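You operate a simulated robot arm through the tools that you are given. There is no shell and no other tool. Be economical: measure what you need, move in short steps, check, and stop when the job is done.

You are at the controls of a simulated robot arm. One attempt, no reset.

## Task
Stamp the water notepad PAID and the coal notepad SENT in red ink, then close the tin.
Fine: one clear print in the middle of each; put the two stamps back; leave the third notepad blank.

The check looks at the end state, three seconds after you hand in, the way a careful person would. Anything else that was tipped, shoved, dropped, spilled or broken makes it a failure.

## Robot
A 7-joint arm with a two-finger parallel gripper, fixed in place. Base frame: the origin is at the foot of the arm, x ahead of it, y to its left, z up; the work surface is at about z = 0. Units: mm, rad, N and s.
With the tool pointing down near the work surface it reaches from about 240 to 620 mm from the base axis. Its first joint turns from -1.152 to 1.152 rad. Payload 2.6 kg.
The TCP is the grasp point between the finger pads, 30 mm short of the fingertips. In the tool frame z runs along the fingers and y along their closing line. The gripper opens to 94 mm. The fingers are 28 mm wide and 10 mm thick; the gripper's body (50 by 96 mm) begins 55 mm behind the TCP.
Orientation is told as [roll, pitch, yaw] about the base's x, y, z axes, in that order, counted from this pose: with the fingers straight down and closing along the base's y, the tool's x points along the base's -x, its y along +y and its z along -z.

## Interface
- The arm moves only by the tool apply_moves. Its argument "increments" is a list of rows, each a list of 7 numbers: the shift along the base's x, y, z in mm, then the turn, a rotation vector about the base's x, y, z in rad, then the opening, from 0 (shut) to 1 (fully open). In form: [[dx, dy, dz, wx, wy, wz, hand], ...]. A call has 1 to 10 rows; each row shifts and turns the commanded pose from where the row before left it. Rows are played at 5 a second. More than 50 mm and 0.15 rad between two rows, or a gripper value outside its range, and nothing of the call is played. Where a pose cannot be reached the arm comes as near as it can. A force on the tool above 40 N (or 10 N above the force at the start of the call, whichever is more), or a blocked arm, ends the call early, and 0.2 s more pass. Each finger travels about 72 mm/s and halts on what it meets, pressing with about 42 N; the grip force reading is that of the motor and also rises with nothing between the fingers. The clock runs only during rows and for 0.2 s after the last one: add rows that do not move to give the fingers time. The reply holds the time, the measured pose of the TCP, the force on the tool along the base axes, the opening and the grip force, in the units named above and with some noise, and new pictures: "views" is both (left out), scene, wrist or none.
- Cameras (640 x 400 px; columns grow to the right, rows downward): "scene" is fixed at [40.3, 437.1, 555.1]; the picture's right is [-0.73, -0.68, 0.00], its down [-0.45, 0.48, -0.75] and it looks along [0.51, -0.55, -0.66] (base axes); focal length 361 px, centre (320, 200). "wrist" rides on the gripper at [76, 14, -102] in the tool frame; the picture's right is [-0.18, 0.98, 0.00], its down [-0.75, -0.14, -0.64] and it looks along [-0.63, -0.12, 0.77] (tool axes); focal length 243 px, centre (320, 200).
- pixel_to_xyz(camera, pixels): for up to 12 pixels [column, row] of the newest picture of that camera ("zoom" is the newest enlarged one), the place [x, y, z] in the base frame of the surface seen there, good to about 2 mm. The clock stands still meanwhile.
- close_up(camera, box): a new picture of the part [left, top, right, bottom] of that camera's present view, enlarged. The clock stands still meanwhile.
- job_done(): hands the job in; it is judged then, once.

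Keep the steps short. Do not move on a guess: measure, check each grasp and each placing, and mend mistakes. In all there are 80 turns and 170 pictures (those below and enlarged ones count). Leave the gripper open and the arm clear of the work at the hand-in unless told otherwise, and finish with a single line.

The tools are called after ">>>" as a command line: name --pt "numbers of a row" for each row, then --argument value for the rest, lists and objects as JSON in quotes. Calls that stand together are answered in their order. apply_moves: Moves the arm, as the interface text tells. Its arguments: {"type":"object","properties":{"increments":{"type":"array","items":{"type":"array","items":{"type":"number"}}},"views":{"type":"string","enum":["both","scene","wrist","none"]}},"required":["increments"]} The other tools are called the same way: pixel_to_xyz (camera, pixels) gives the place of the surface under pixels of a picture; close_up (camera, box) takes an enlarged picture of a part of a camera's view; job_done () hands the job in.

At the start:

```text
t: 0.0
tool_pos: [325.9, -122.5, 254.1]
ee_rot: [0.0, 0.0, 0.002]
contact_force: [-0.1, -0.6, 0.2]
gripper_width: 94.1
grasp_force: 0.1
```

scene: 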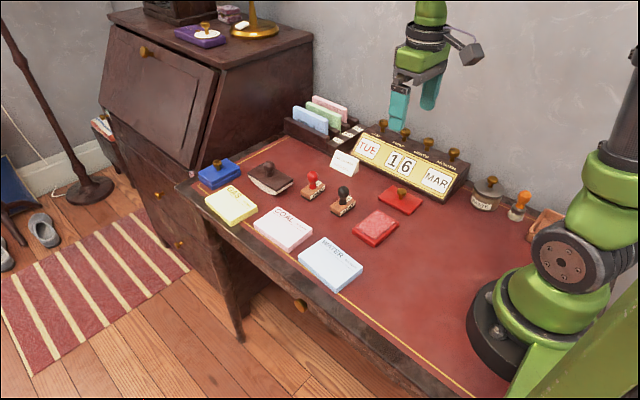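
wrist: 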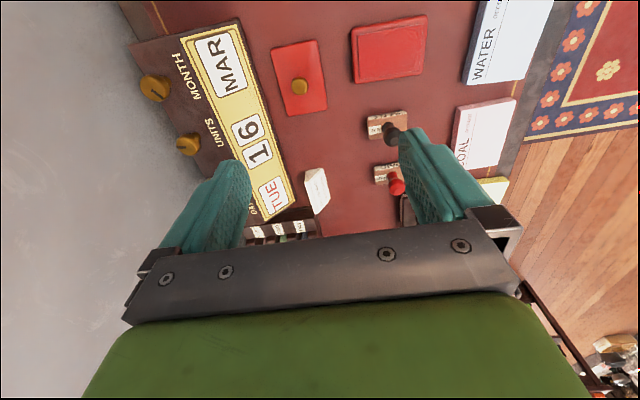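

I see three notepads (yellow, COAL, WATER), two stamps (red knob, black knob), a red tin with its lid apart, and a blue tin. I'll enlarge the work area first.

>>> close_up --camera "scene" --box '[190, 140, 350, 240]'

>>> close_up --camera "scene" --box '[290, 150, 450, 250]'

>>> close_up --camera "wrist" --box '[340, 80, 500, 220]'

```text
4.00 times, centred on (270, 190) of scene
```

zoom: 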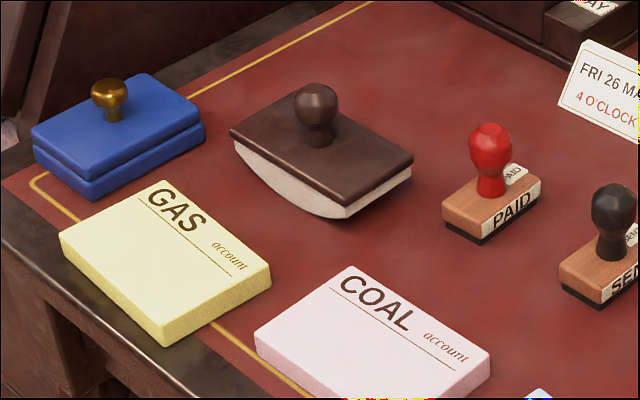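

```text
4.00 times, centred on (370, 200) of scene
```

zoom: 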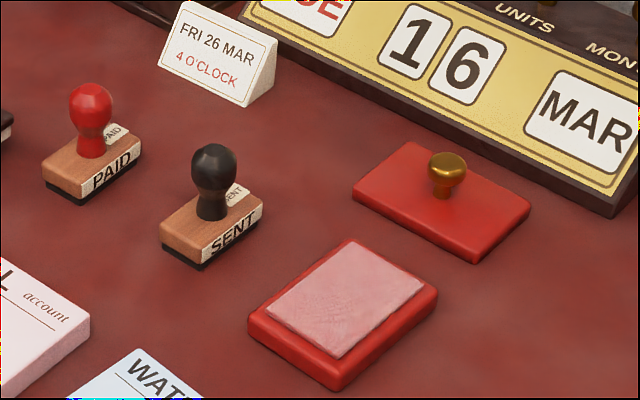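

```text
2.86 times, centred on (420, 150) of wrist
```

zoom: 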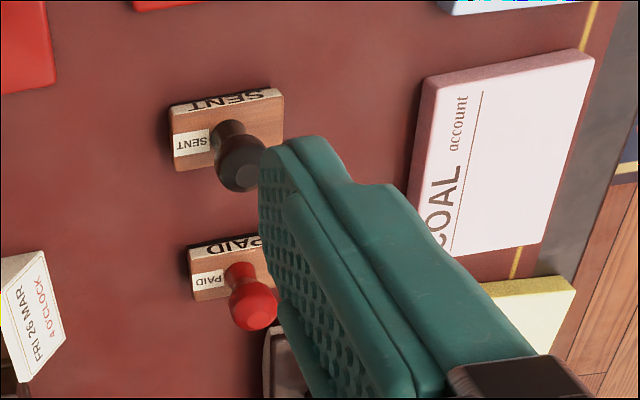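

The red pad looks pale, so I'll check the bottles at the right and the rest of the desk before assuming it is inked.

>>> close_up --camera "scene" --box '[460, 160, 580, 250]'

>>> close_up --camera "scene" --box '[270, 80, 480, 200]'

>>> close_up --camera "scene" --box '[340, 195, 420, 255]'

>>> close_up --camera "wrist" --box '[250, 0, 570, 200]'

>>> pixel_to_xyz --camera "scene" --pixels '[[313, 174], [344, 189], [313, 187], [343, 206], [378, 224], [401, 190], [228, 204], [283, 228], [331, 262], [487, 190], [520, 200], [400, 203]]'

```text
4.44 times, centred on (520, 205) of scene
```

zoom: 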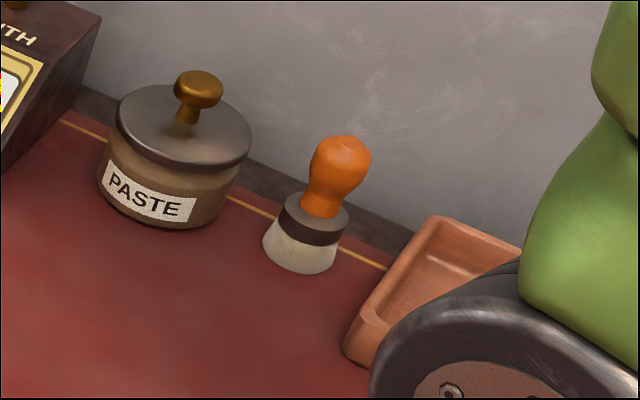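

```text
3.05 times, centred on (375, 140) of scene
```

zoom: 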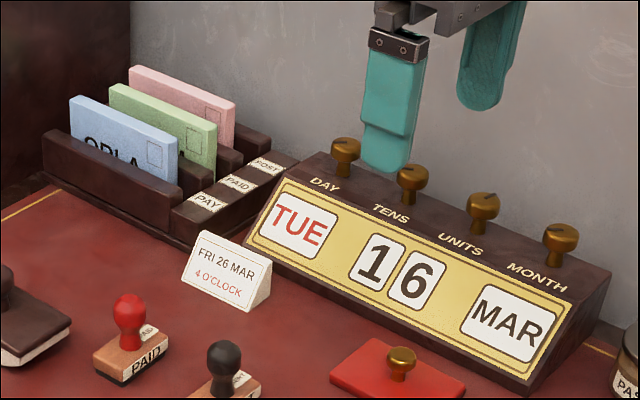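

```text
6.67 times, centred on (380, 225) of scene
```

zoom: 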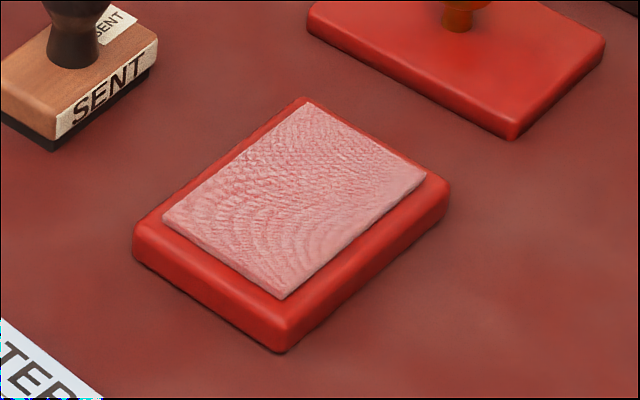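

```text
2.00 times, centred on (410, 100) of wrist
```

zoom: 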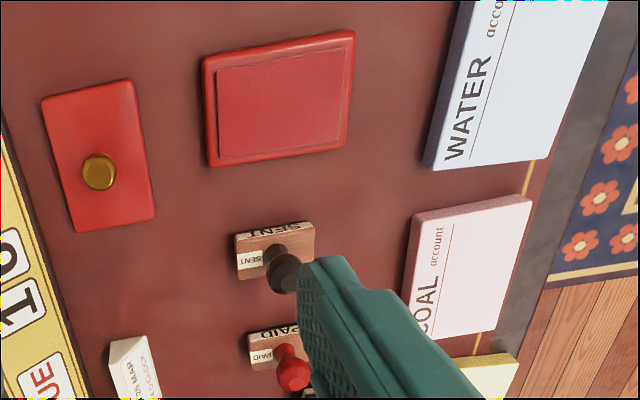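

```text
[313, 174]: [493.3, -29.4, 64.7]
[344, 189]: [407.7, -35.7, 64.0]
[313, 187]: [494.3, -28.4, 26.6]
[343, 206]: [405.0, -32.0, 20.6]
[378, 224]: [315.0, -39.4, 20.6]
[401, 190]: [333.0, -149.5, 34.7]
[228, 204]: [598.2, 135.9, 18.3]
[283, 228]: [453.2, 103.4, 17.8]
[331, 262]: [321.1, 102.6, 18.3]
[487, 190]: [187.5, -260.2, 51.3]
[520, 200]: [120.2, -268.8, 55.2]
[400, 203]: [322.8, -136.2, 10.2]
```

The pad is wet red seen from above, and the pale look was only sheen. The pad text reads from the +y side, while the stamps read from the -x side. Next I measure the stamp corners and heights.

>>> close_up --camera "scene" --box '[295, 165, 375, 215]'

```text
8.00 times, centred on (335, 190) of scene
```

zoom: 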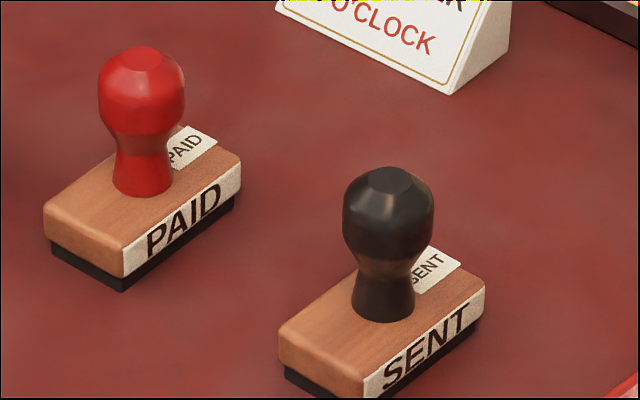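

>>> pixel_to_xyz --camera "zoom" --pixels '[[49, 205], [122, 245], [236, 162], [180, 128], [84, 272], [150, 60], [284, 328], [366, 372], [480, 290], [425, 248], [330, 380], [395, 180]]'

>>> pixel_to_xyz --camera "scene" --pixels '[[379, 211], [397, 222], [375, 243], [358, 230], [256, 224], [283, 210], [312, 232], [288, 248], [299, 257], [327, 240], [362, 268], [339, 289]]'

>>> close_up --camera "scene" --box '[245, 195, 375, 295]'

```text
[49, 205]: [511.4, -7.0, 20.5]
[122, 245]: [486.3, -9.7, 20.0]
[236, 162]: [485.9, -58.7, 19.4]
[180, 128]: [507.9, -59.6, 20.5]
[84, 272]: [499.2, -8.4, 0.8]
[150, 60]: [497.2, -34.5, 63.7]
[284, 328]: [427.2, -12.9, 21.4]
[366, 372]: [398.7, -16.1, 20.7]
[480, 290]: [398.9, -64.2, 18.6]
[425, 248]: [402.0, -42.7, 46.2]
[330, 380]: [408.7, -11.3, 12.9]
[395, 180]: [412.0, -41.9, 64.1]
```

```text
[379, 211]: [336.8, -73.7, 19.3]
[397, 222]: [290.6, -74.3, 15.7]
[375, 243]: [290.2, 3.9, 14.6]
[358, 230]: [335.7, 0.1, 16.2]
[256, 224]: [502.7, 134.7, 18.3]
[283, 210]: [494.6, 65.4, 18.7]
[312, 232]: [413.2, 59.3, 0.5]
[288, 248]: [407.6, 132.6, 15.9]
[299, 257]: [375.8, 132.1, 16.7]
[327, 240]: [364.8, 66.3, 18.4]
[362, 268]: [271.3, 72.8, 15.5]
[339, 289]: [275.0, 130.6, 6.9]
```

```text
4.00 times, centred on (310, 245) of scene
```

zoom: 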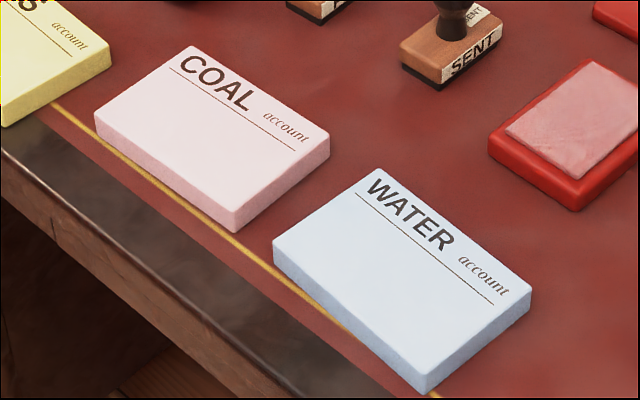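

>>> pixel_to_xyz --camera "zoom" --pixels '[[188, 50], [322, 138], [236, 212], [102, 115], [378, 173], [524, 292], [424, 372], [281, 242], [594, 64], [508, 132], [580, 178], [400, 62]]'

>>> close_up --camera "scene" --box '[340, 175, 430, 250]'

```text
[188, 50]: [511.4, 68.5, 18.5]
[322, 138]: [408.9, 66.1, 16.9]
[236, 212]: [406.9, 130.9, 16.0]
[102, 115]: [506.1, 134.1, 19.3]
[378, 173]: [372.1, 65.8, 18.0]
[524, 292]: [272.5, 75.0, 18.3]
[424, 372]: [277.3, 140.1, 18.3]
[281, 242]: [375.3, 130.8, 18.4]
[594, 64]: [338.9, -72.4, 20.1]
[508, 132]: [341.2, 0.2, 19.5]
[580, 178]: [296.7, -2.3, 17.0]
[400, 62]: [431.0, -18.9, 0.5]
```

```text
5.33 times, centred on (385, 212) of scene
```

zoom: 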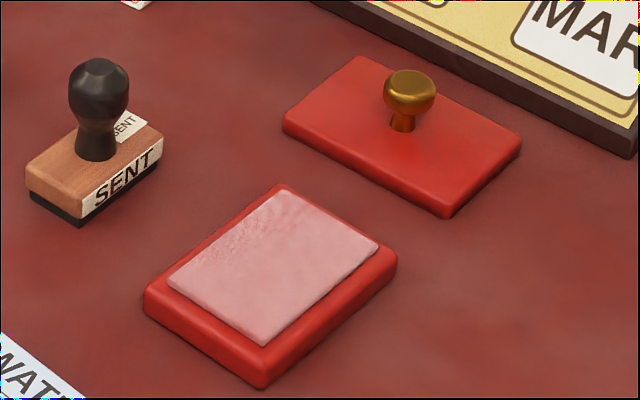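

>>> pixel_to_xyz --camera "zoom" --pixels '[[277, 190], [378, 247], [264, 340], [170, 282], [392, 255], [265, 375], [148, 290], [362, 60], [516, 145], [446, 208], [286, 122], [410, 85]]'

>>> pixel_to_xyz --camera "wrist" --pixels '[[354, 30], [358, 80], [423, 70], [423, 20], [272, 52], [288, 113], [326, 106], [315, 41], [300, 86], [393, 115], [370, 113], [370, 137]]'

```text
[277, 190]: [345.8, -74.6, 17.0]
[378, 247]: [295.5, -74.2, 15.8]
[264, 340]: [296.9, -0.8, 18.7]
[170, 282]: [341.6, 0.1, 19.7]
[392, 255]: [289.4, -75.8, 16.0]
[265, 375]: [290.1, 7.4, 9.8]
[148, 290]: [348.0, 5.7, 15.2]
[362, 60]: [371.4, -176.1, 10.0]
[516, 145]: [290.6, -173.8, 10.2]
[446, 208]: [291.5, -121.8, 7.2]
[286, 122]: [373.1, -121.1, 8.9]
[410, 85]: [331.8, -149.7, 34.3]
```

```text
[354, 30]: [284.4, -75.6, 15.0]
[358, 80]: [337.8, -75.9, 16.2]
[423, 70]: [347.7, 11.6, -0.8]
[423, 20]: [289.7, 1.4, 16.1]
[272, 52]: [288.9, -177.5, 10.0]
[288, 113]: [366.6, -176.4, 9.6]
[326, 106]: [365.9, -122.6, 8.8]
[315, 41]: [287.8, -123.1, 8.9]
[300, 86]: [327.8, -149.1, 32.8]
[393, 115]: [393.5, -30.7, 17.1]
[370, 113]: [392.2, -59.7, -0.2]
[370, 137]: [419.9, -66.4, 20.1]
```

Measured:
- PAID stamp: about (498.5, -34). SENT stamp: about (411.5, -39). Bodies are roughly 52 x 26, top z about 20.
- Ink tin: centre (318, -36), pad top about 19. Lid: (331, -149.5), turned 90°.
- COAL notepad: centre (458, 100). WATER notepad: (324.5, 102.5), yaw about -5°.

I move above PAID at z about 110.

>>> apply_moves --pt "34.5 17.7 -20 0 0 0 0.8" --pt "34.5 17.7 -31 0 0 0 0.8" --pt "34.5 17.7 -31 0 0 0 0.8" --pt "34.5 17.7 -31 0 0 0 0.8" --pt "34.6 17.7 -31 0 0 0 0.8" --pt "0 0 0 0 0 0 0.8"

>>> pixel_to_xyz --camera "scene" --pixels '[[335, 172], [352, 176], [347, 155]]'

```text
t: 1.4
tool_pos: [498.4, -34.4, 112.6]
ee_rot: [0.0, -0.001, 0.0]
contact_force: [-0.4, -0.5, -0.3]
gripper_width: 75.3
grasp_force: 0.1
```

scene: 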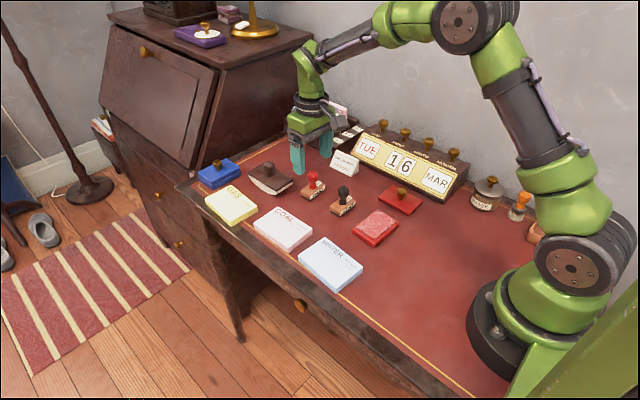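
wrist: 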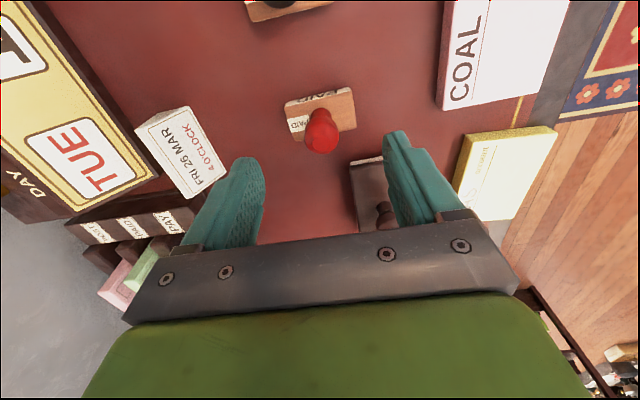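

```text
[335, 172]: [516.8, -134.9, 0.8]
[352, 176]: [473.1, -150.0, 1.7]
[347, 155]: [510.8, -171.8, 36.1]
```

The hand is above PAID, though the stamp looks slightly turned in the wrist view. I measure its yaw from there.

>>> close_up --camera "wrist" --box '[260, 70, 420, 170]'

```text
4.00 times, centred on (340, 120) of wrist
```

zoom: 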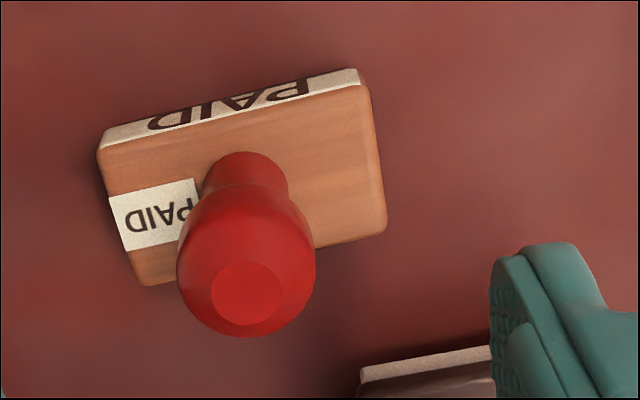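

>>> pixel_to_xyz --camera "zoom" --pixels '[[105, 150], [357, 86], [380, 230], [142, 280], [120, 180], [135, 250], [368, 130], [378, 200], [200, 130], [300, 103]]'

```text
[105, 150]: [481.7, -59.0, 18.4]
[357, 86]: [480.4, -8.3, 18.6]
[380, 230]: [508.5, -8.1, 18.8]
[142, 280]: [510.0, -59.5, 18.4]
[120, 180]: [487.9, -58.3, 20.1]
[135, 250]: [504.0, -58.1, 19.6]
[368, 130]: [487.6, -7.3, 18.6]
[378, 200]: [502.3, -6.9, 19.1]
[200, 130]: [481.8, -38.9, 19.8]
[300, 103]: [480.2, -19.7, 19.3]
```

The yaw is about 1°, which is negligible, and the centre is about (497, -33.3). I lower to TCP z 40 with the fingers straddling the long ends.

>>> apply_moves --pt "-1.4 1 -36 0 0 0 0.8" --pt "0 0 -26 0 0 0 0.8" --pt "0 0 -10.6 0 0 0 0.8" --pt "0 0 0 0 0 0 0.8"

```text
t: 2.4
tool_pos: [497.1, -32.7, 39.3]
ee_rot: [0.0, -0.001, -0.001]
contact_force: [0.5, -0.5, -0.5]
gripper_width: 75.3
grasp_force: 0.0
```

scene: 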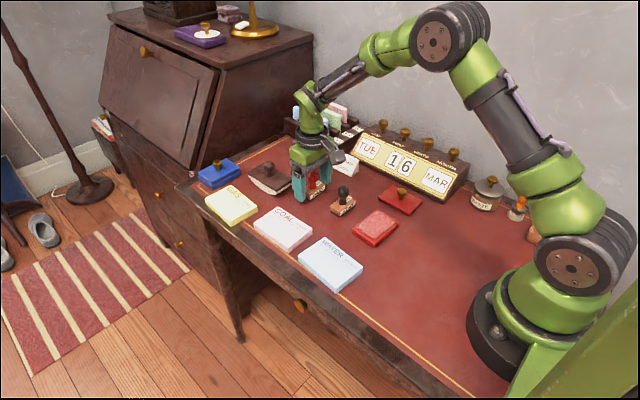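
wrist: 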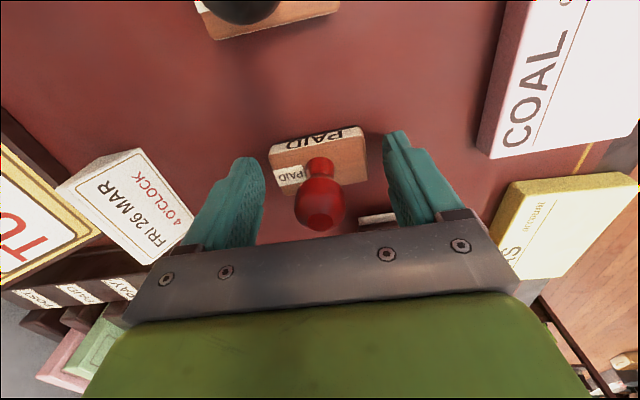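

The stamp sits between the fingers, so I close.

>>> apply_moves --pt "0 0 0 0 0 0 0.5" --pt "0 0 0 0 0 0 0.4" --pt "0 0 0 0 0 0 0.4"

>>> close_up --camera "scene" --box '[270, 150, 350, 210]'

```text
t: 3.2
tool_pos: [495.8, -32.9, 38.9]
ee_rot: [0.0, -0.001, 0.001]
contact_force: [0.4, 0.0, 0.8]
gripper_width: 55.2
grasp_force: 41.8
```

scene: 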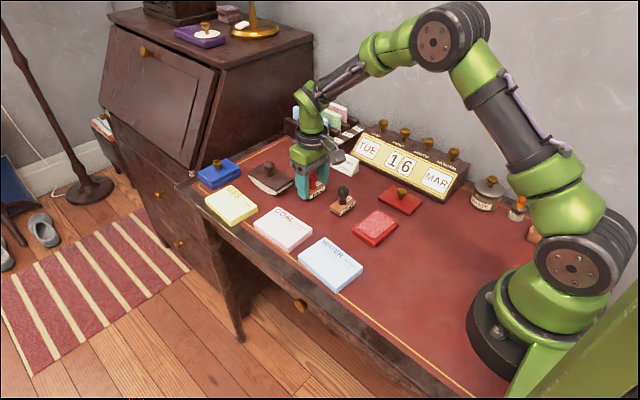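
wrist: 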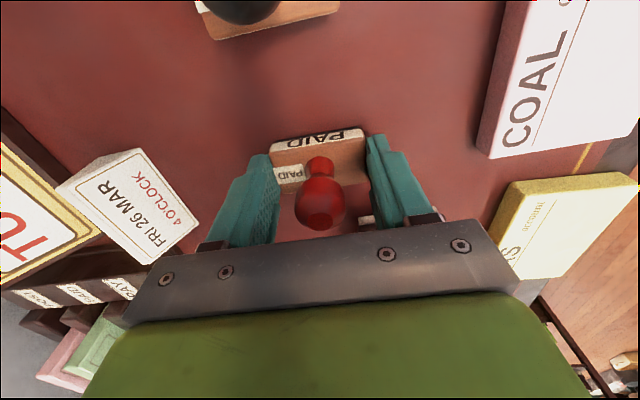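

```text
6.67 times, centred on (310, 180) of scene
```

zoom: 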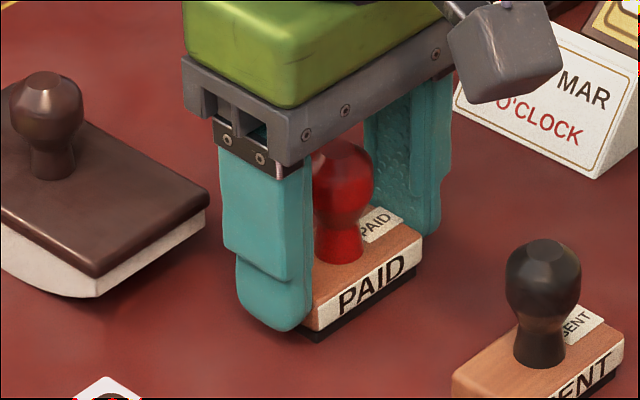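

The grip is firm: width 55.2, force 42 N. I lift 85 mm so it clears the SENT knob at z 64, then travel to above the ink pad at (318, -36.5).

>>> apply_moves --pt "0 0 20 0 0 0 0.4" --pt "0 0 35 0 0 0 0.4" --pt "0 0 30 0 0 0 0.4" --pt "-45 0 0 0 0 0 0.4" --pt "-45 0 0 0 0 0 0.4" --pt "-45 -2 0 0 0 0 0.4" --pt "-44 -1.2 0 0 0 0 0.4" --pt "0 0 -30 0 0 0 0.4" --pt "0 0 0 0 0 0 0.4"

>>> close_up --camera "scene" --box '[320, 140, 440, 250]'

```text
t: 5.2
tool_pos: [315.9, -35.6, 91.6]
ee_rot: [0.001, -0.001, 0.001]
contact_force: [-0.1, 0.6, -0.9]
gripper_width: 37.7
grasp_force: 0.2
```

scene: 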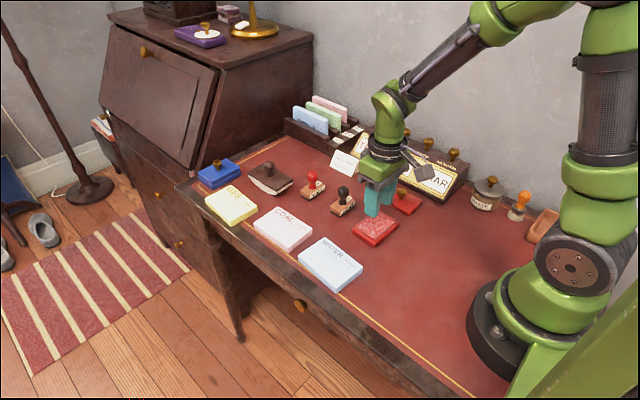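
wrist: 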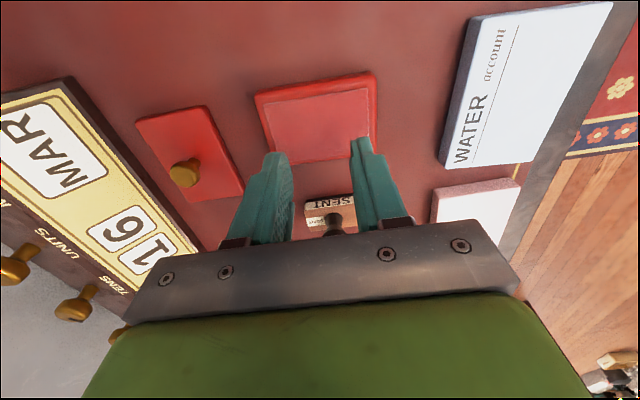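

```text
3.64 times, centred on (380, 195) of scene
```

zoom: 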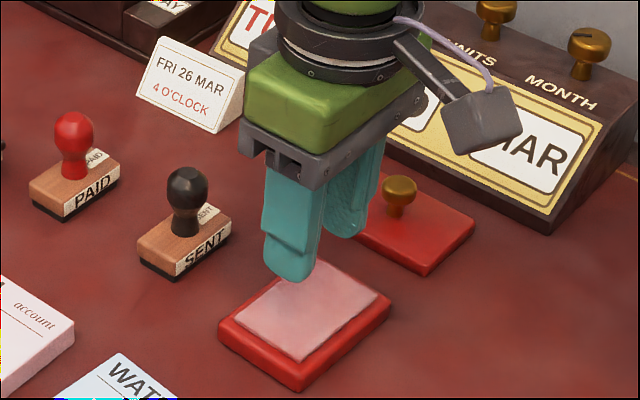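

The stamp slipped out; it seems the tips only caught its edge, and PAID still stands at home. I check it, then grip it by the knob instead.

>>> close_up --camera "scene" --box '[295, 165, 375, 215]'

```text
8.00 times, centred on (335, 190) of scene
```

zoom: 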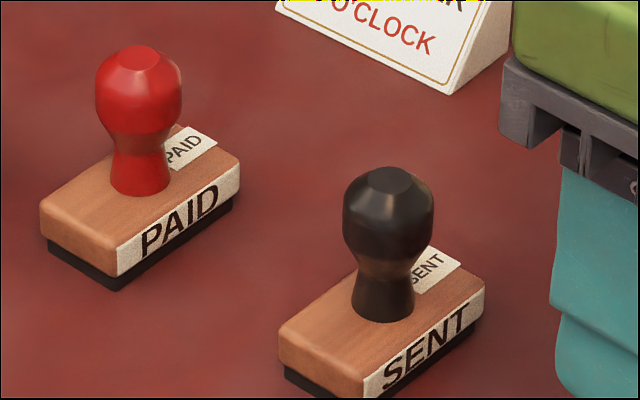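

PAID has hardly moved. I go back above it to check the knob alignment.

>>> apply_moves --pt "0 0 25 0 0 0 0.4" --pt "45 0 0 0 0 0 0.5" --pt "45 1 0 0 0 0 0.5" --pt "45 1 0 0 0 0 0.5" --pt "44 1.2 0 0 0 0 0.5" --pt "0 0 0 0 0 0 0.5" --pt "0 0 0 0 0 0 0.5" --views "wrist"

>>> close_up --camera "wrist" --box '[260, 70, 420, 170]'

>>> pixel_to_xyz --camera "zoom" --pixels '[[243, 240], [180, 230], [310, 230], [250, 290], [105, 150], [357, 86], [380, 230], [142, 280]]'

```text
t: 6.8
tool_pos: [494.8, -33.6, 117.4]
ee_rot: [0.0, -0.002, -0.001]
contact_force: [1.2, 0.0, -0.3]
gripper_width: 47.2
grasp_force: 0.0
```

wrist: 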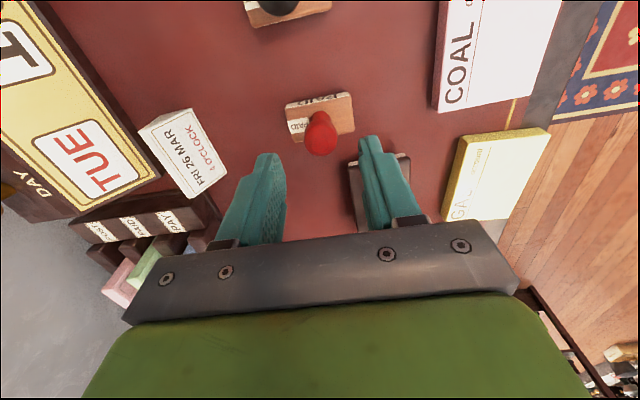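

```text
4.00 times, centred on (340, 120) of wrist
```

zoom: 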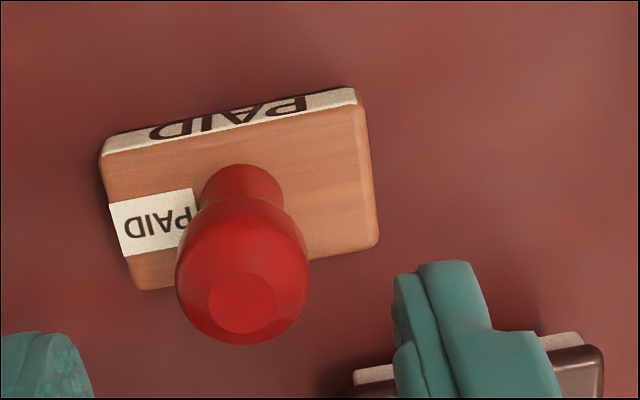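

```text
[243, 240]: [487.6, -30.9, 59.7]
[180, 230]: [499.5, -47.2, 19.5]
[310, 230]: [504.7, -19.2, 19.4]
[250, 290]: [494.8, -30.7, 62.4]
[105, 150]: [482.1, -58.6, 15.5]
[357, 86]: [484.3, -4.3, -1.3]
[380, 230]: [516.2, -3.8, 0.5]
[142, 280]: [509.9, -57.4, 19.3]
```

The knob axis is at about (496.5, -33). I lower to TCP z 54, with tips at 24 just above the wood, and close on the knob.

>>> apply_moves --pt "1.5 0.3 -30 0 0 0 0.5" --pt "0 0 -24 0 0 0 0.5" --pt "0 0 -9.5 0 0 0 0.5" --pt "0 0 0 0 0 0 0.5" --pt "0 0 0 0 0 0 0.3" --pt "0 0 0 0 0 0 0.05" --pt "0 0 0 0 0 0 0.05" --pt "0 0 0 0 0 0 0.05"

>>> close_up --camera "scene" --box '[270, 150, 350, 210]'

```text
t: 8.6
tool_pos: [498.1, -32.6, 54.5]
ee_rot: [0.0, 0.001, -0.001]
contact_force: [-0.4, 0.6, 0.7]
gripper_width: 23.6
grasp_force: 41.9
```

scene: 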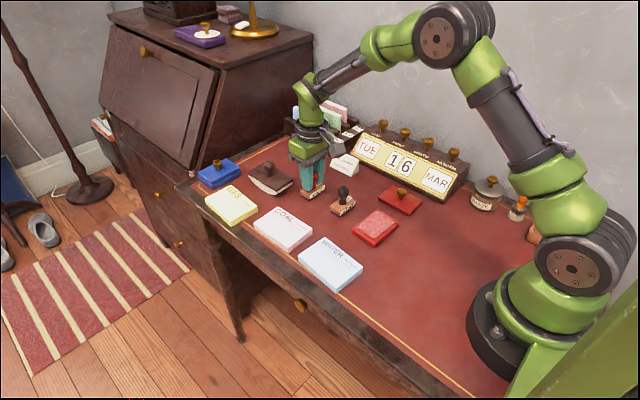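
wrist: 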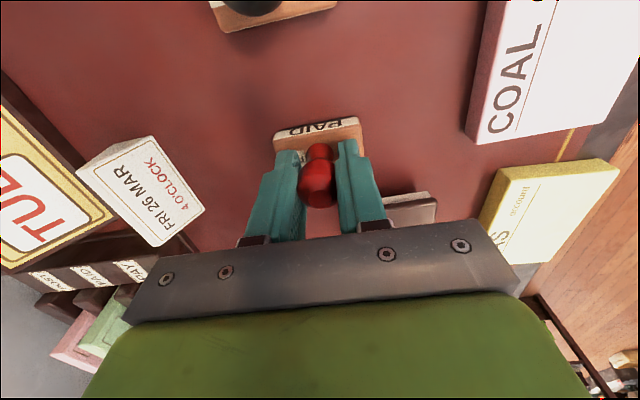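

```text
6.67 times, centred on (310, 180) of scene
```

zoom: 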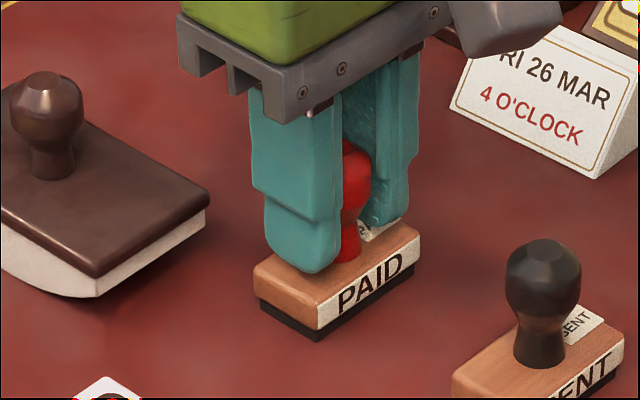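

It is held by the knob (width 23.6). I test-lift 30 mm and look.

>>> apply_moves --pt "0 0 10 0 0 0 0.05" --pt "0 0 20 0 0 0 0.05" --pt "0 0 0 0 0 0 0.05" --views "wrist"

>>> close_up --camera "scene" --box '[270, 140, 350, 200]'

```text
t: 9.4
tool_pos: [497.7, -32.3, 83.3]
ee_rot: [0.0, 0.0, 0.001]
contact_force: [0.8, 0.1, -1.3]
gripper_width: 23.6
grasp_force: 42.5
```

wrist: 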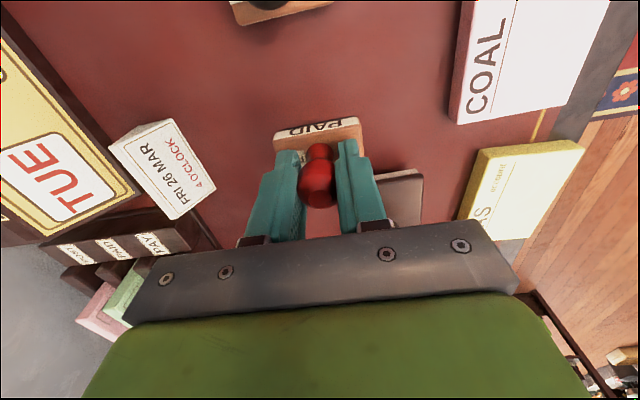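

```text
6.67 times, centred on (310, 170) of scene
```

zoom: 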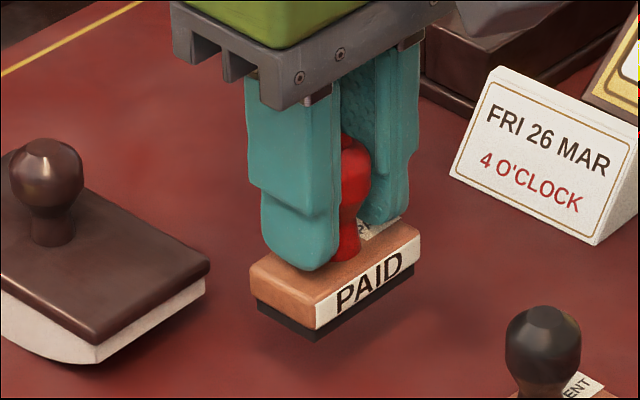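

PAID hangs straight. I lift to clear SENT, travel to the ink pad and stop about 8 mm above it.

>>> apply_moves --pt "0 0 30 0 0 0 0.05" --pt "0 0 26 0 0 0 0.05" --pt "-36 0 0 0 0 0 0.05" --pt "-36 -1 0 0 0 0 0.05" --pt "-36 -1 0 0 0 0 0.05" --pt "-36 -1 0 0 0 0 0.05" --pt "-35.6 -0.6 0 0 0 0 0.05" --pt "0 0 -30 0 0 0 0.05" --pt "0 0 -28 0 0 0 0.05" --pt "0 0 0 0 0 0 0.05" --views "wrist"

>>> close_up --camera "scene" --box '[330, 170, 430, 250]'

```text
t: 11.6
tool_pos: [318.4, -36.9, 82.3]
ee_rot: [0.001, -0.001, -0.002]
contact_force: [-0.1, -0.4, -0.3]
gripper_width: 23.1
grasp_force: 42.0
```

wrist: 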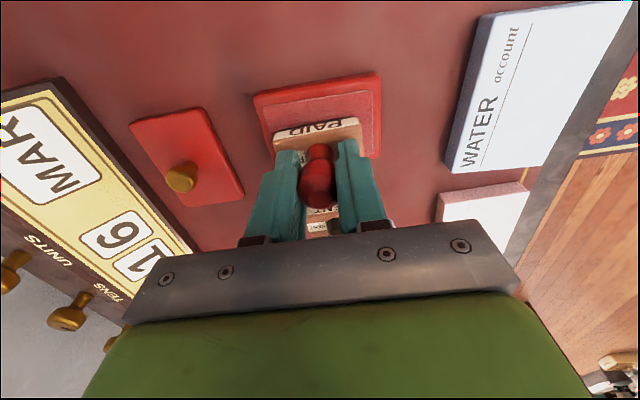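

```text
5.00 times, centred on (380, 210) of scene
```

zoom: 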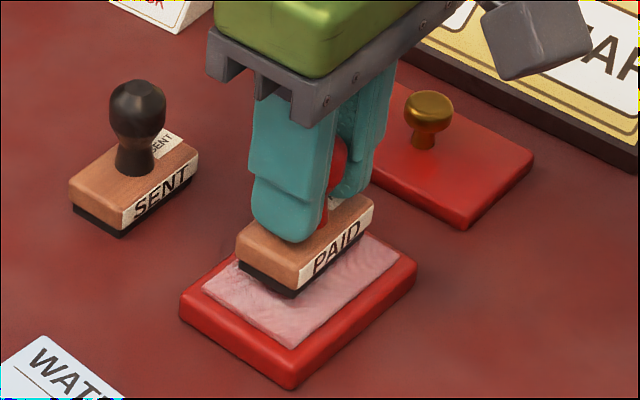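

It is well placed over the pad. I go down in small steps, watching the force.

>>> apply_moves --pt "0 0 -5 0 0 0 0.05" --pt "0 0 -2 0 0 0 0.05" --pt "0 0 -1 0 0 0 0.05" --pt "0 0 -1 0 0 0 0.05" --views "none"

```text
t: 12.6
tool_pos: [318.8, -36.7, 72.9]
ee_rot: [-0.002, -0.002, 0.0]
contact_force: [-7.6, 0.2, 21.1]
gripper_width: 23.4
grasp_force: 41.5
```

A 21 N contact on the pad is enough to ink it. I lift off and check.

>>> apply_moves --pt "0 0 0 0 0 0 0.05" --pt "0 0 4 0 0 0 0.05" --pt "0 0 25 0 0 0 0.05" --pt "0 0 20 0 0 0 0.05" --pt "0 0 0 0 0 0 0.05" --views "wrist"

>>> close_up --camera "scene" --box '[330, 140, 430, 250]'

```text
t: 13.8
tool_pos: [319.0, -37.6, 124.1]
ee_rot: [-0.001, 0.002, 0.0]
contact_force: [0.4, 0.5, -1.0]
gripper_width: 23.5
grasp_force: 42.9
```

wrist: 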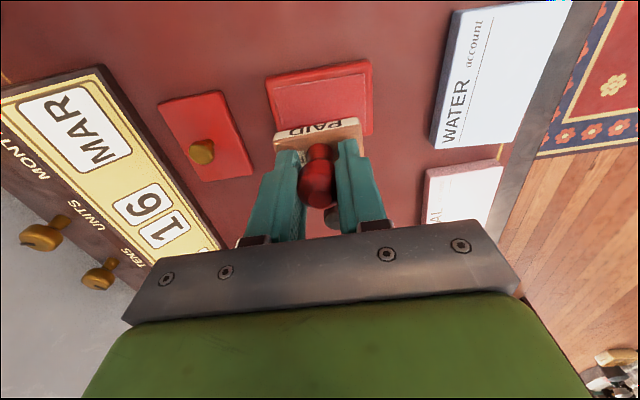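

```text
3.64 times, centred on (380, 195) of scene
```

zoom: 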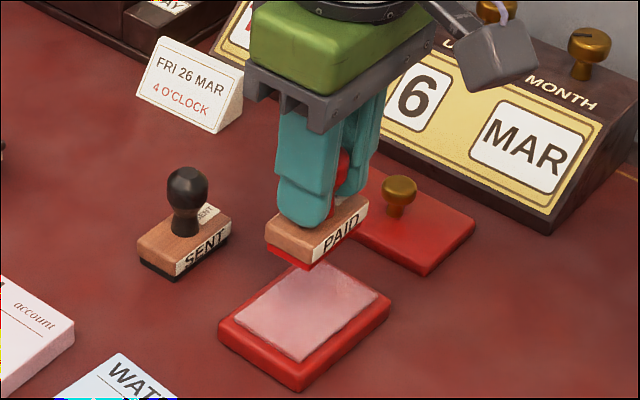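

The rubber has turned red, so it is inked. Now I carry it over to the WATER pad while turning -1.66 rad so the print reads with the pad's text.

>>> apply_moves --pt "0 10 0 0 0 -0.14 0.05" --pt "0 14 0 0 0 -0.14 0.05" --pt "0 14 0 0 0 -0.14 0.05" --pt "0 14 0 0 0 -0.14 0.05" --pt "1 14 0 0 0 -0.14 0.05" --pt "1 14 0 0 0 -0.14 0.05" --pt "1 14 0 0 0 -0.14 0.05" --pt "1 14 0 0 0 -0.14 0.05" --pt "1 14 0 0 0 -0.14 0.05" --pt "0 0 0 0 0 0 0.05" --views "none"

>>> apply_moves --pt "0 10 0 0 0 -0.14 0.05" --pt "0 7 0 0 0 -0.14 0.05" --pt "0 0 0 0 0 -0.12 0.05" --pt "0 0 -25 0 0 0 0.05" --pt "0 0 0 0 0 0 0.05"

>>> close_up --camera "scene" --box '[270, 190, 390, 300]'

```text
t: 16.0
tool_pos: [322.2, 85.9, 122.3]
ee_rot: [0.001, 0.001, -1.262]
contact_force: [0.7, 0.5, -1.6]
gripper_width: 23.4
grasp_force: 42.3
```

```text
t: 17.2
tool_pos: [323.3, 102.2, 98.5]
ee_rot: [0.003, 0.0, -1.661]
contact_force: [0.2, 0.4, -0.3]
gripper_width: 23.3
grasp_force: 42.4
```

scene: 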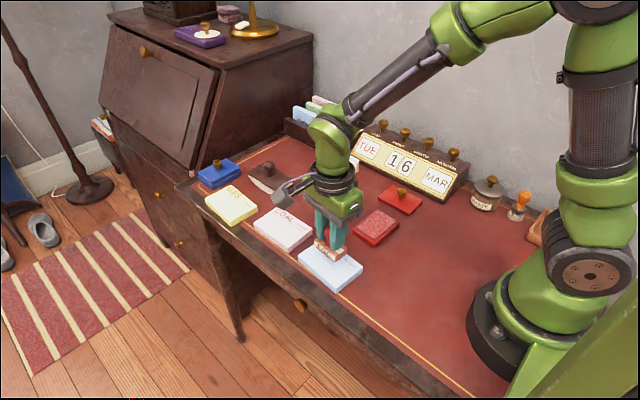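
wrist: 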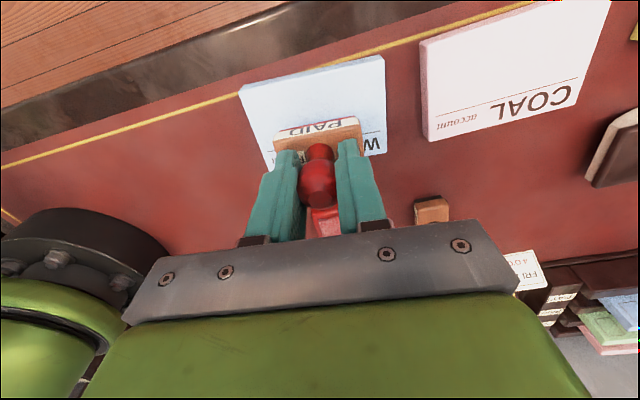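

```text
3.64 times, centred on (330, 245) of scene
```

zoom: 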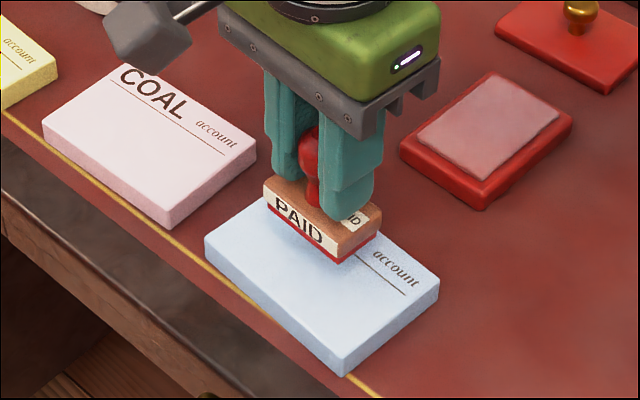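

The orientation matches, with the PAID label facing the reader. I measure the stamp corners to confirm centring.

>>> pixel_to_xyz --camera "zoom" --pixels '[[268, 186], [338, 245], [379, 208], [300, 218], [360, 232], [218, 238], [436, 282], [345, 362]]'

```text
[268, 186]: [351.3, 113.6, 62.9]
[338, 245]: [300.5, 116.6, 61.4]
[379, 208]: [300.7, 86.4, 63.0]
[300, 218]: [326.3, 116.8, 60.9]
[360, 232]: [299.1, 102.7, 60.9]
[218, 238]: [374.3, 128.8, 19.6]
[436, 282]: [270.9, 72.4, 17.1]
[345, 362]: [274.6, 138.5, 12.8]
```

The stamp centre is about (325.5, 101.5) against the pad centre (324.4, 102.8). I nudge it and press down in small steps.

>>> apply_moves --pt "-0.8 1.2 -12 0 0 0 0.05" --pt "0 0 -8 0 0 0 0.05" --pt "0 0 -2 0 0 0 0.05" --pt "0 0 -1 0 0 0 0.05" --views "none"

```text
t: 18.2
tool_pos: [322.0, 105.2, 74.6]
ee_rot: [0.001, 0.0, -1.66]
contact_force: [0.0, -0.7, -0.7]
gripper_width: 23.3
grasp_force: 41.8
```

There is no contact yet. I continue in 1 mm steps.

>>> apply_moves --pt "0 0 -1 0 0 0 0.05" --pt "0 0 -0.8 0 0 0 0.05" --views "none"

```text
t: 18.8
tool_pos: [322.9, 102.9, 72.1]
ee_rot: [0.0, 0.0, -1.659]
contact_force: [-0.4, -1.1, -0.5]
gripper_width: 23.4
grasp_force: 42.5
```

>>> apply_moves --pt "0 0 -0.8 0 0 0 0.05" --pt "0 0 -0.5 0 0 0 0.05" --views "none"

```text
t: 19.4
tool_pos: [323.2, 102.3, 73.7]
ee_rot: [0.0, -0.001, -1.662]
contact_force: [-3.2, -1.9, 9.0]
gripper_width: 23.6
grasp_force: 41.9
```

First contact at 9 N. I press a little more to about 20 N, as on the pad.

>>> apply_moves --pt "0 0 -0.8 0 0 0 0.05" --pt "0 0 0 0 0 0 0.05" --views "none"

```text
t: 20.2
tool_pos: [323.8, 103.9, 71.0]
ee_rot: [0.005, 0.002, -1.663]
contact_force: [-3.6, -0.5, 6.9]
gripper_width: 23.3
grasp_force: 42.2
stopped in row 2: the force on the tool passed its limit (the readings are from after the stop); the commanded pose is now the measured one
```

The press peaked at the force limit, so contact was firm. I lift straight up and look.

>>> apply_moves --pt "0 0 6 0 0 0 0.05" --pt "0 0 30 0 0 0 0.05" --pt "0 -30 30 0 0 0 0.05" --pt "0 -45 0 0 0 0 0.05" --pt "0 0 0 0 0 0 0.05" --views "wrist"

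>>> close_up --camera "scene" --box '[270, 180, 390, 300]'

```text
t: 21.4
tool_pos: [322.4, 27.0, 140.1]
ee_rot: [0.004, 0.003, -1.661]
contact_force: [-0.3, -0.1, -0.3]
gripper_width: 23.6
grasp_force: 41.9
```

wrist: 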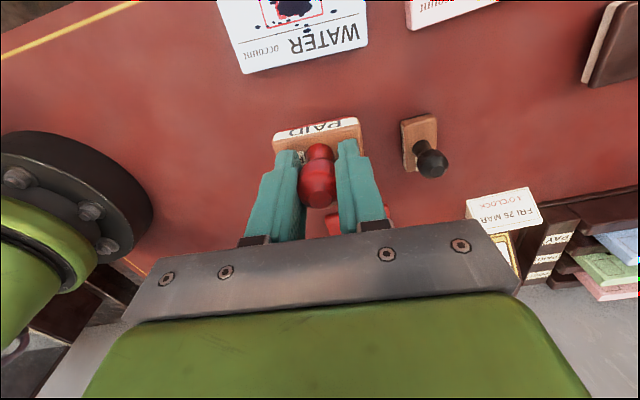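

```text
3.33 times, centred on (330, 240) of scene
```

zoom: 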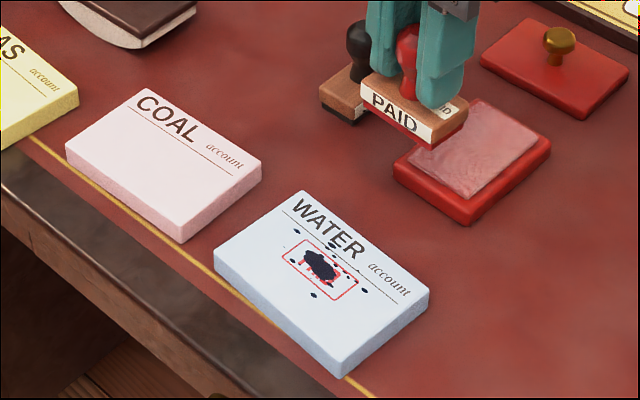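

There is a red PAID print with a dark blot over it. I take a closer look before anything else.

>>> close_up --camera "scene" --box '[305, 235, 375, 290]'

>>> close_up --camera "wrist" --box '[210, 0, 380, 80]'

>>> close_up --camera "scene" --box '[360, 170, 440, 220]'

```text
7.27 times, centred on (340, 262) of scene
```

zoom: 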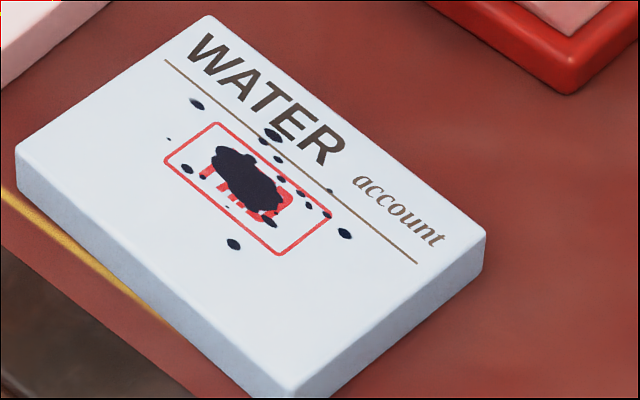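

```text
3.76 times, centred on (295, 40) of wrist
```

zoom: 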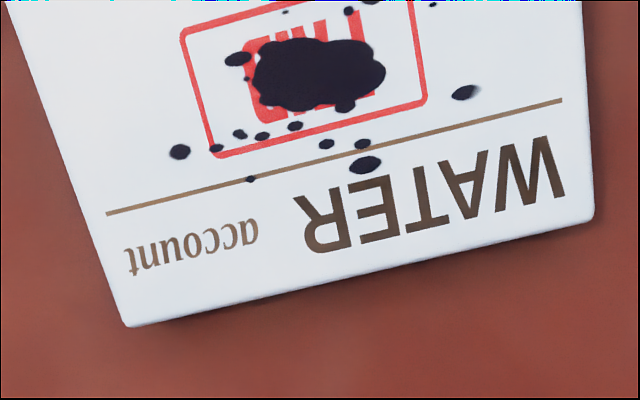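

```text
8.00 times, centred on (400, 195) of scene
```

zoom: 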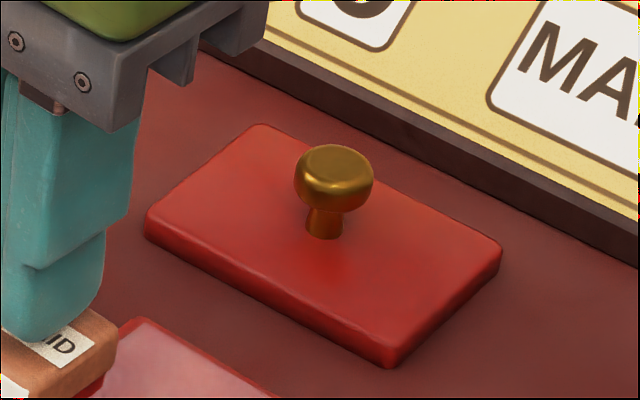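

The blot is blue-black and not the pad's red, so I look over the whole scene for where it came from.

>>> apply_moves --pt "0 -10 10 0 0 0 0.05" --pt "0 0 0 0 0 0 0.05"

>>> close_up --camera "scene" --box '[180, 120, 340, 240]'

>>> close_up --camera "scene" --box '[340, 100, 560, 240]'

>>> close_up --camera "scene" --box '[240, 190, 500, 399]'

```text
t: 22.0
tool_pos: [323.9, 16.8, 148.0]
ee_rot: [0.002, 0.001, -1.662]
contact_force: [0.4, 0.4, 0.0]
gripper_width: 23.3
grasp_force: 42.3
```

scene: 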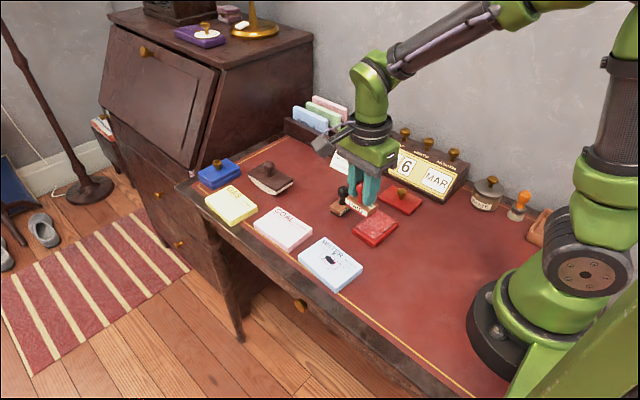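
wrist: 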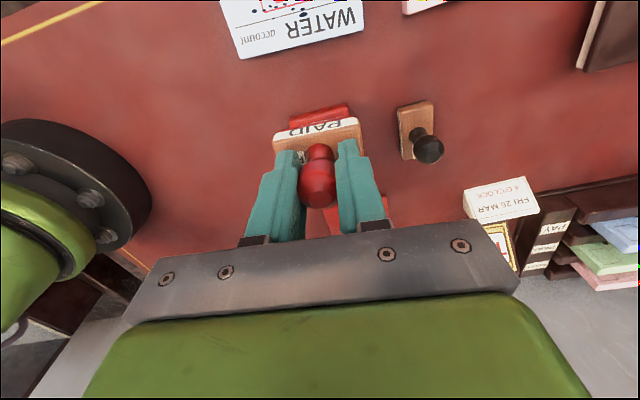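

```text
3.33 times, centred on (260, 180) of scene
```

zoom: 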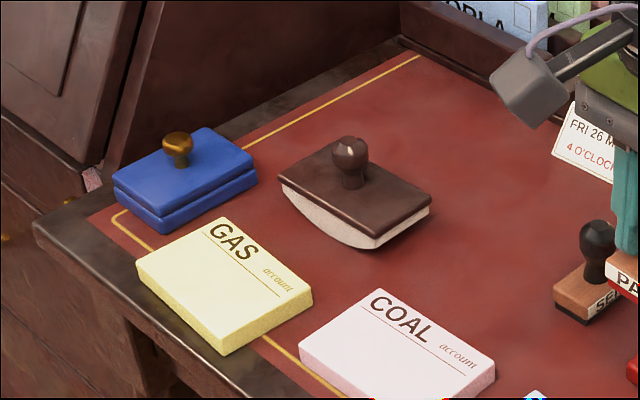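

```text
2.86 times, centred on (450, 170) of scene
```

zoom: 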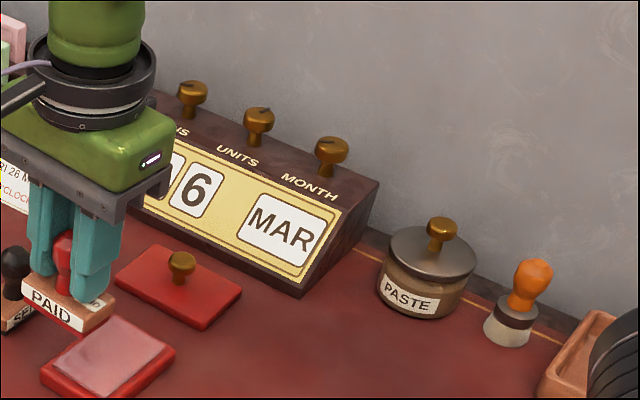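

```text
1.91 times, centred on (370, 294) of scene
```

zoom: 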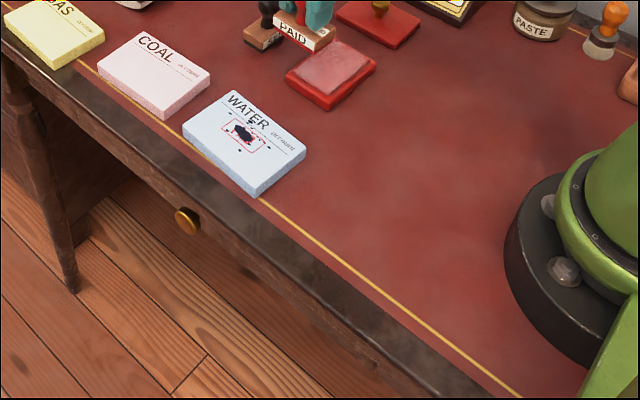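

Nothing else has spilled, so the blot came with that hard press. I check whether the notepad has a loose top sheet or anything else that lets this be mended.

>>> close_up --camera "scene" --box '[296, 234, 336, 264]'

>>> close_up --camera "scene" --box '[325, 260, 365, 292]'

>>> close_up --camera "scene" --box '[245, 155, 300, 200]'

```text
13.33 times, centred on (316, 249) of scene
```

zoom: 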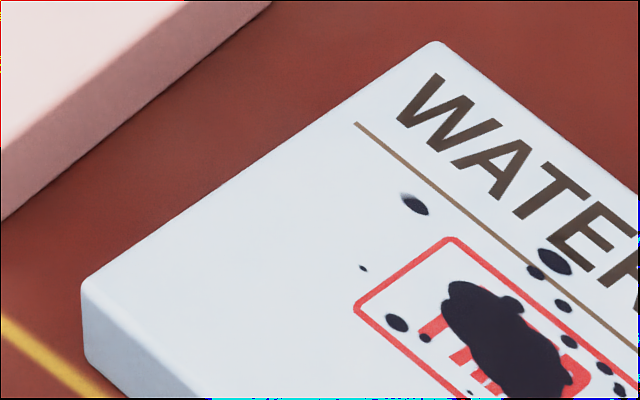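

```text
12.50 times, centred on (345, 276) of scene
```

zoom: 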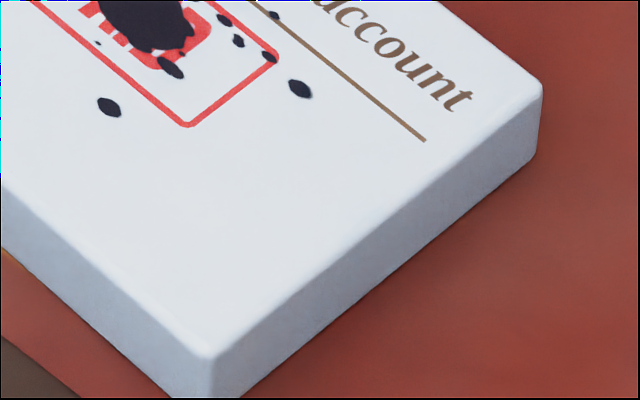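

```text
8.89 times, centred on (272, 178) of scene
```

zoom: 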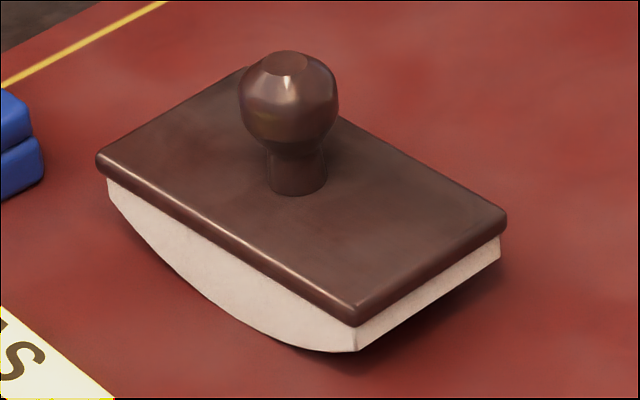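

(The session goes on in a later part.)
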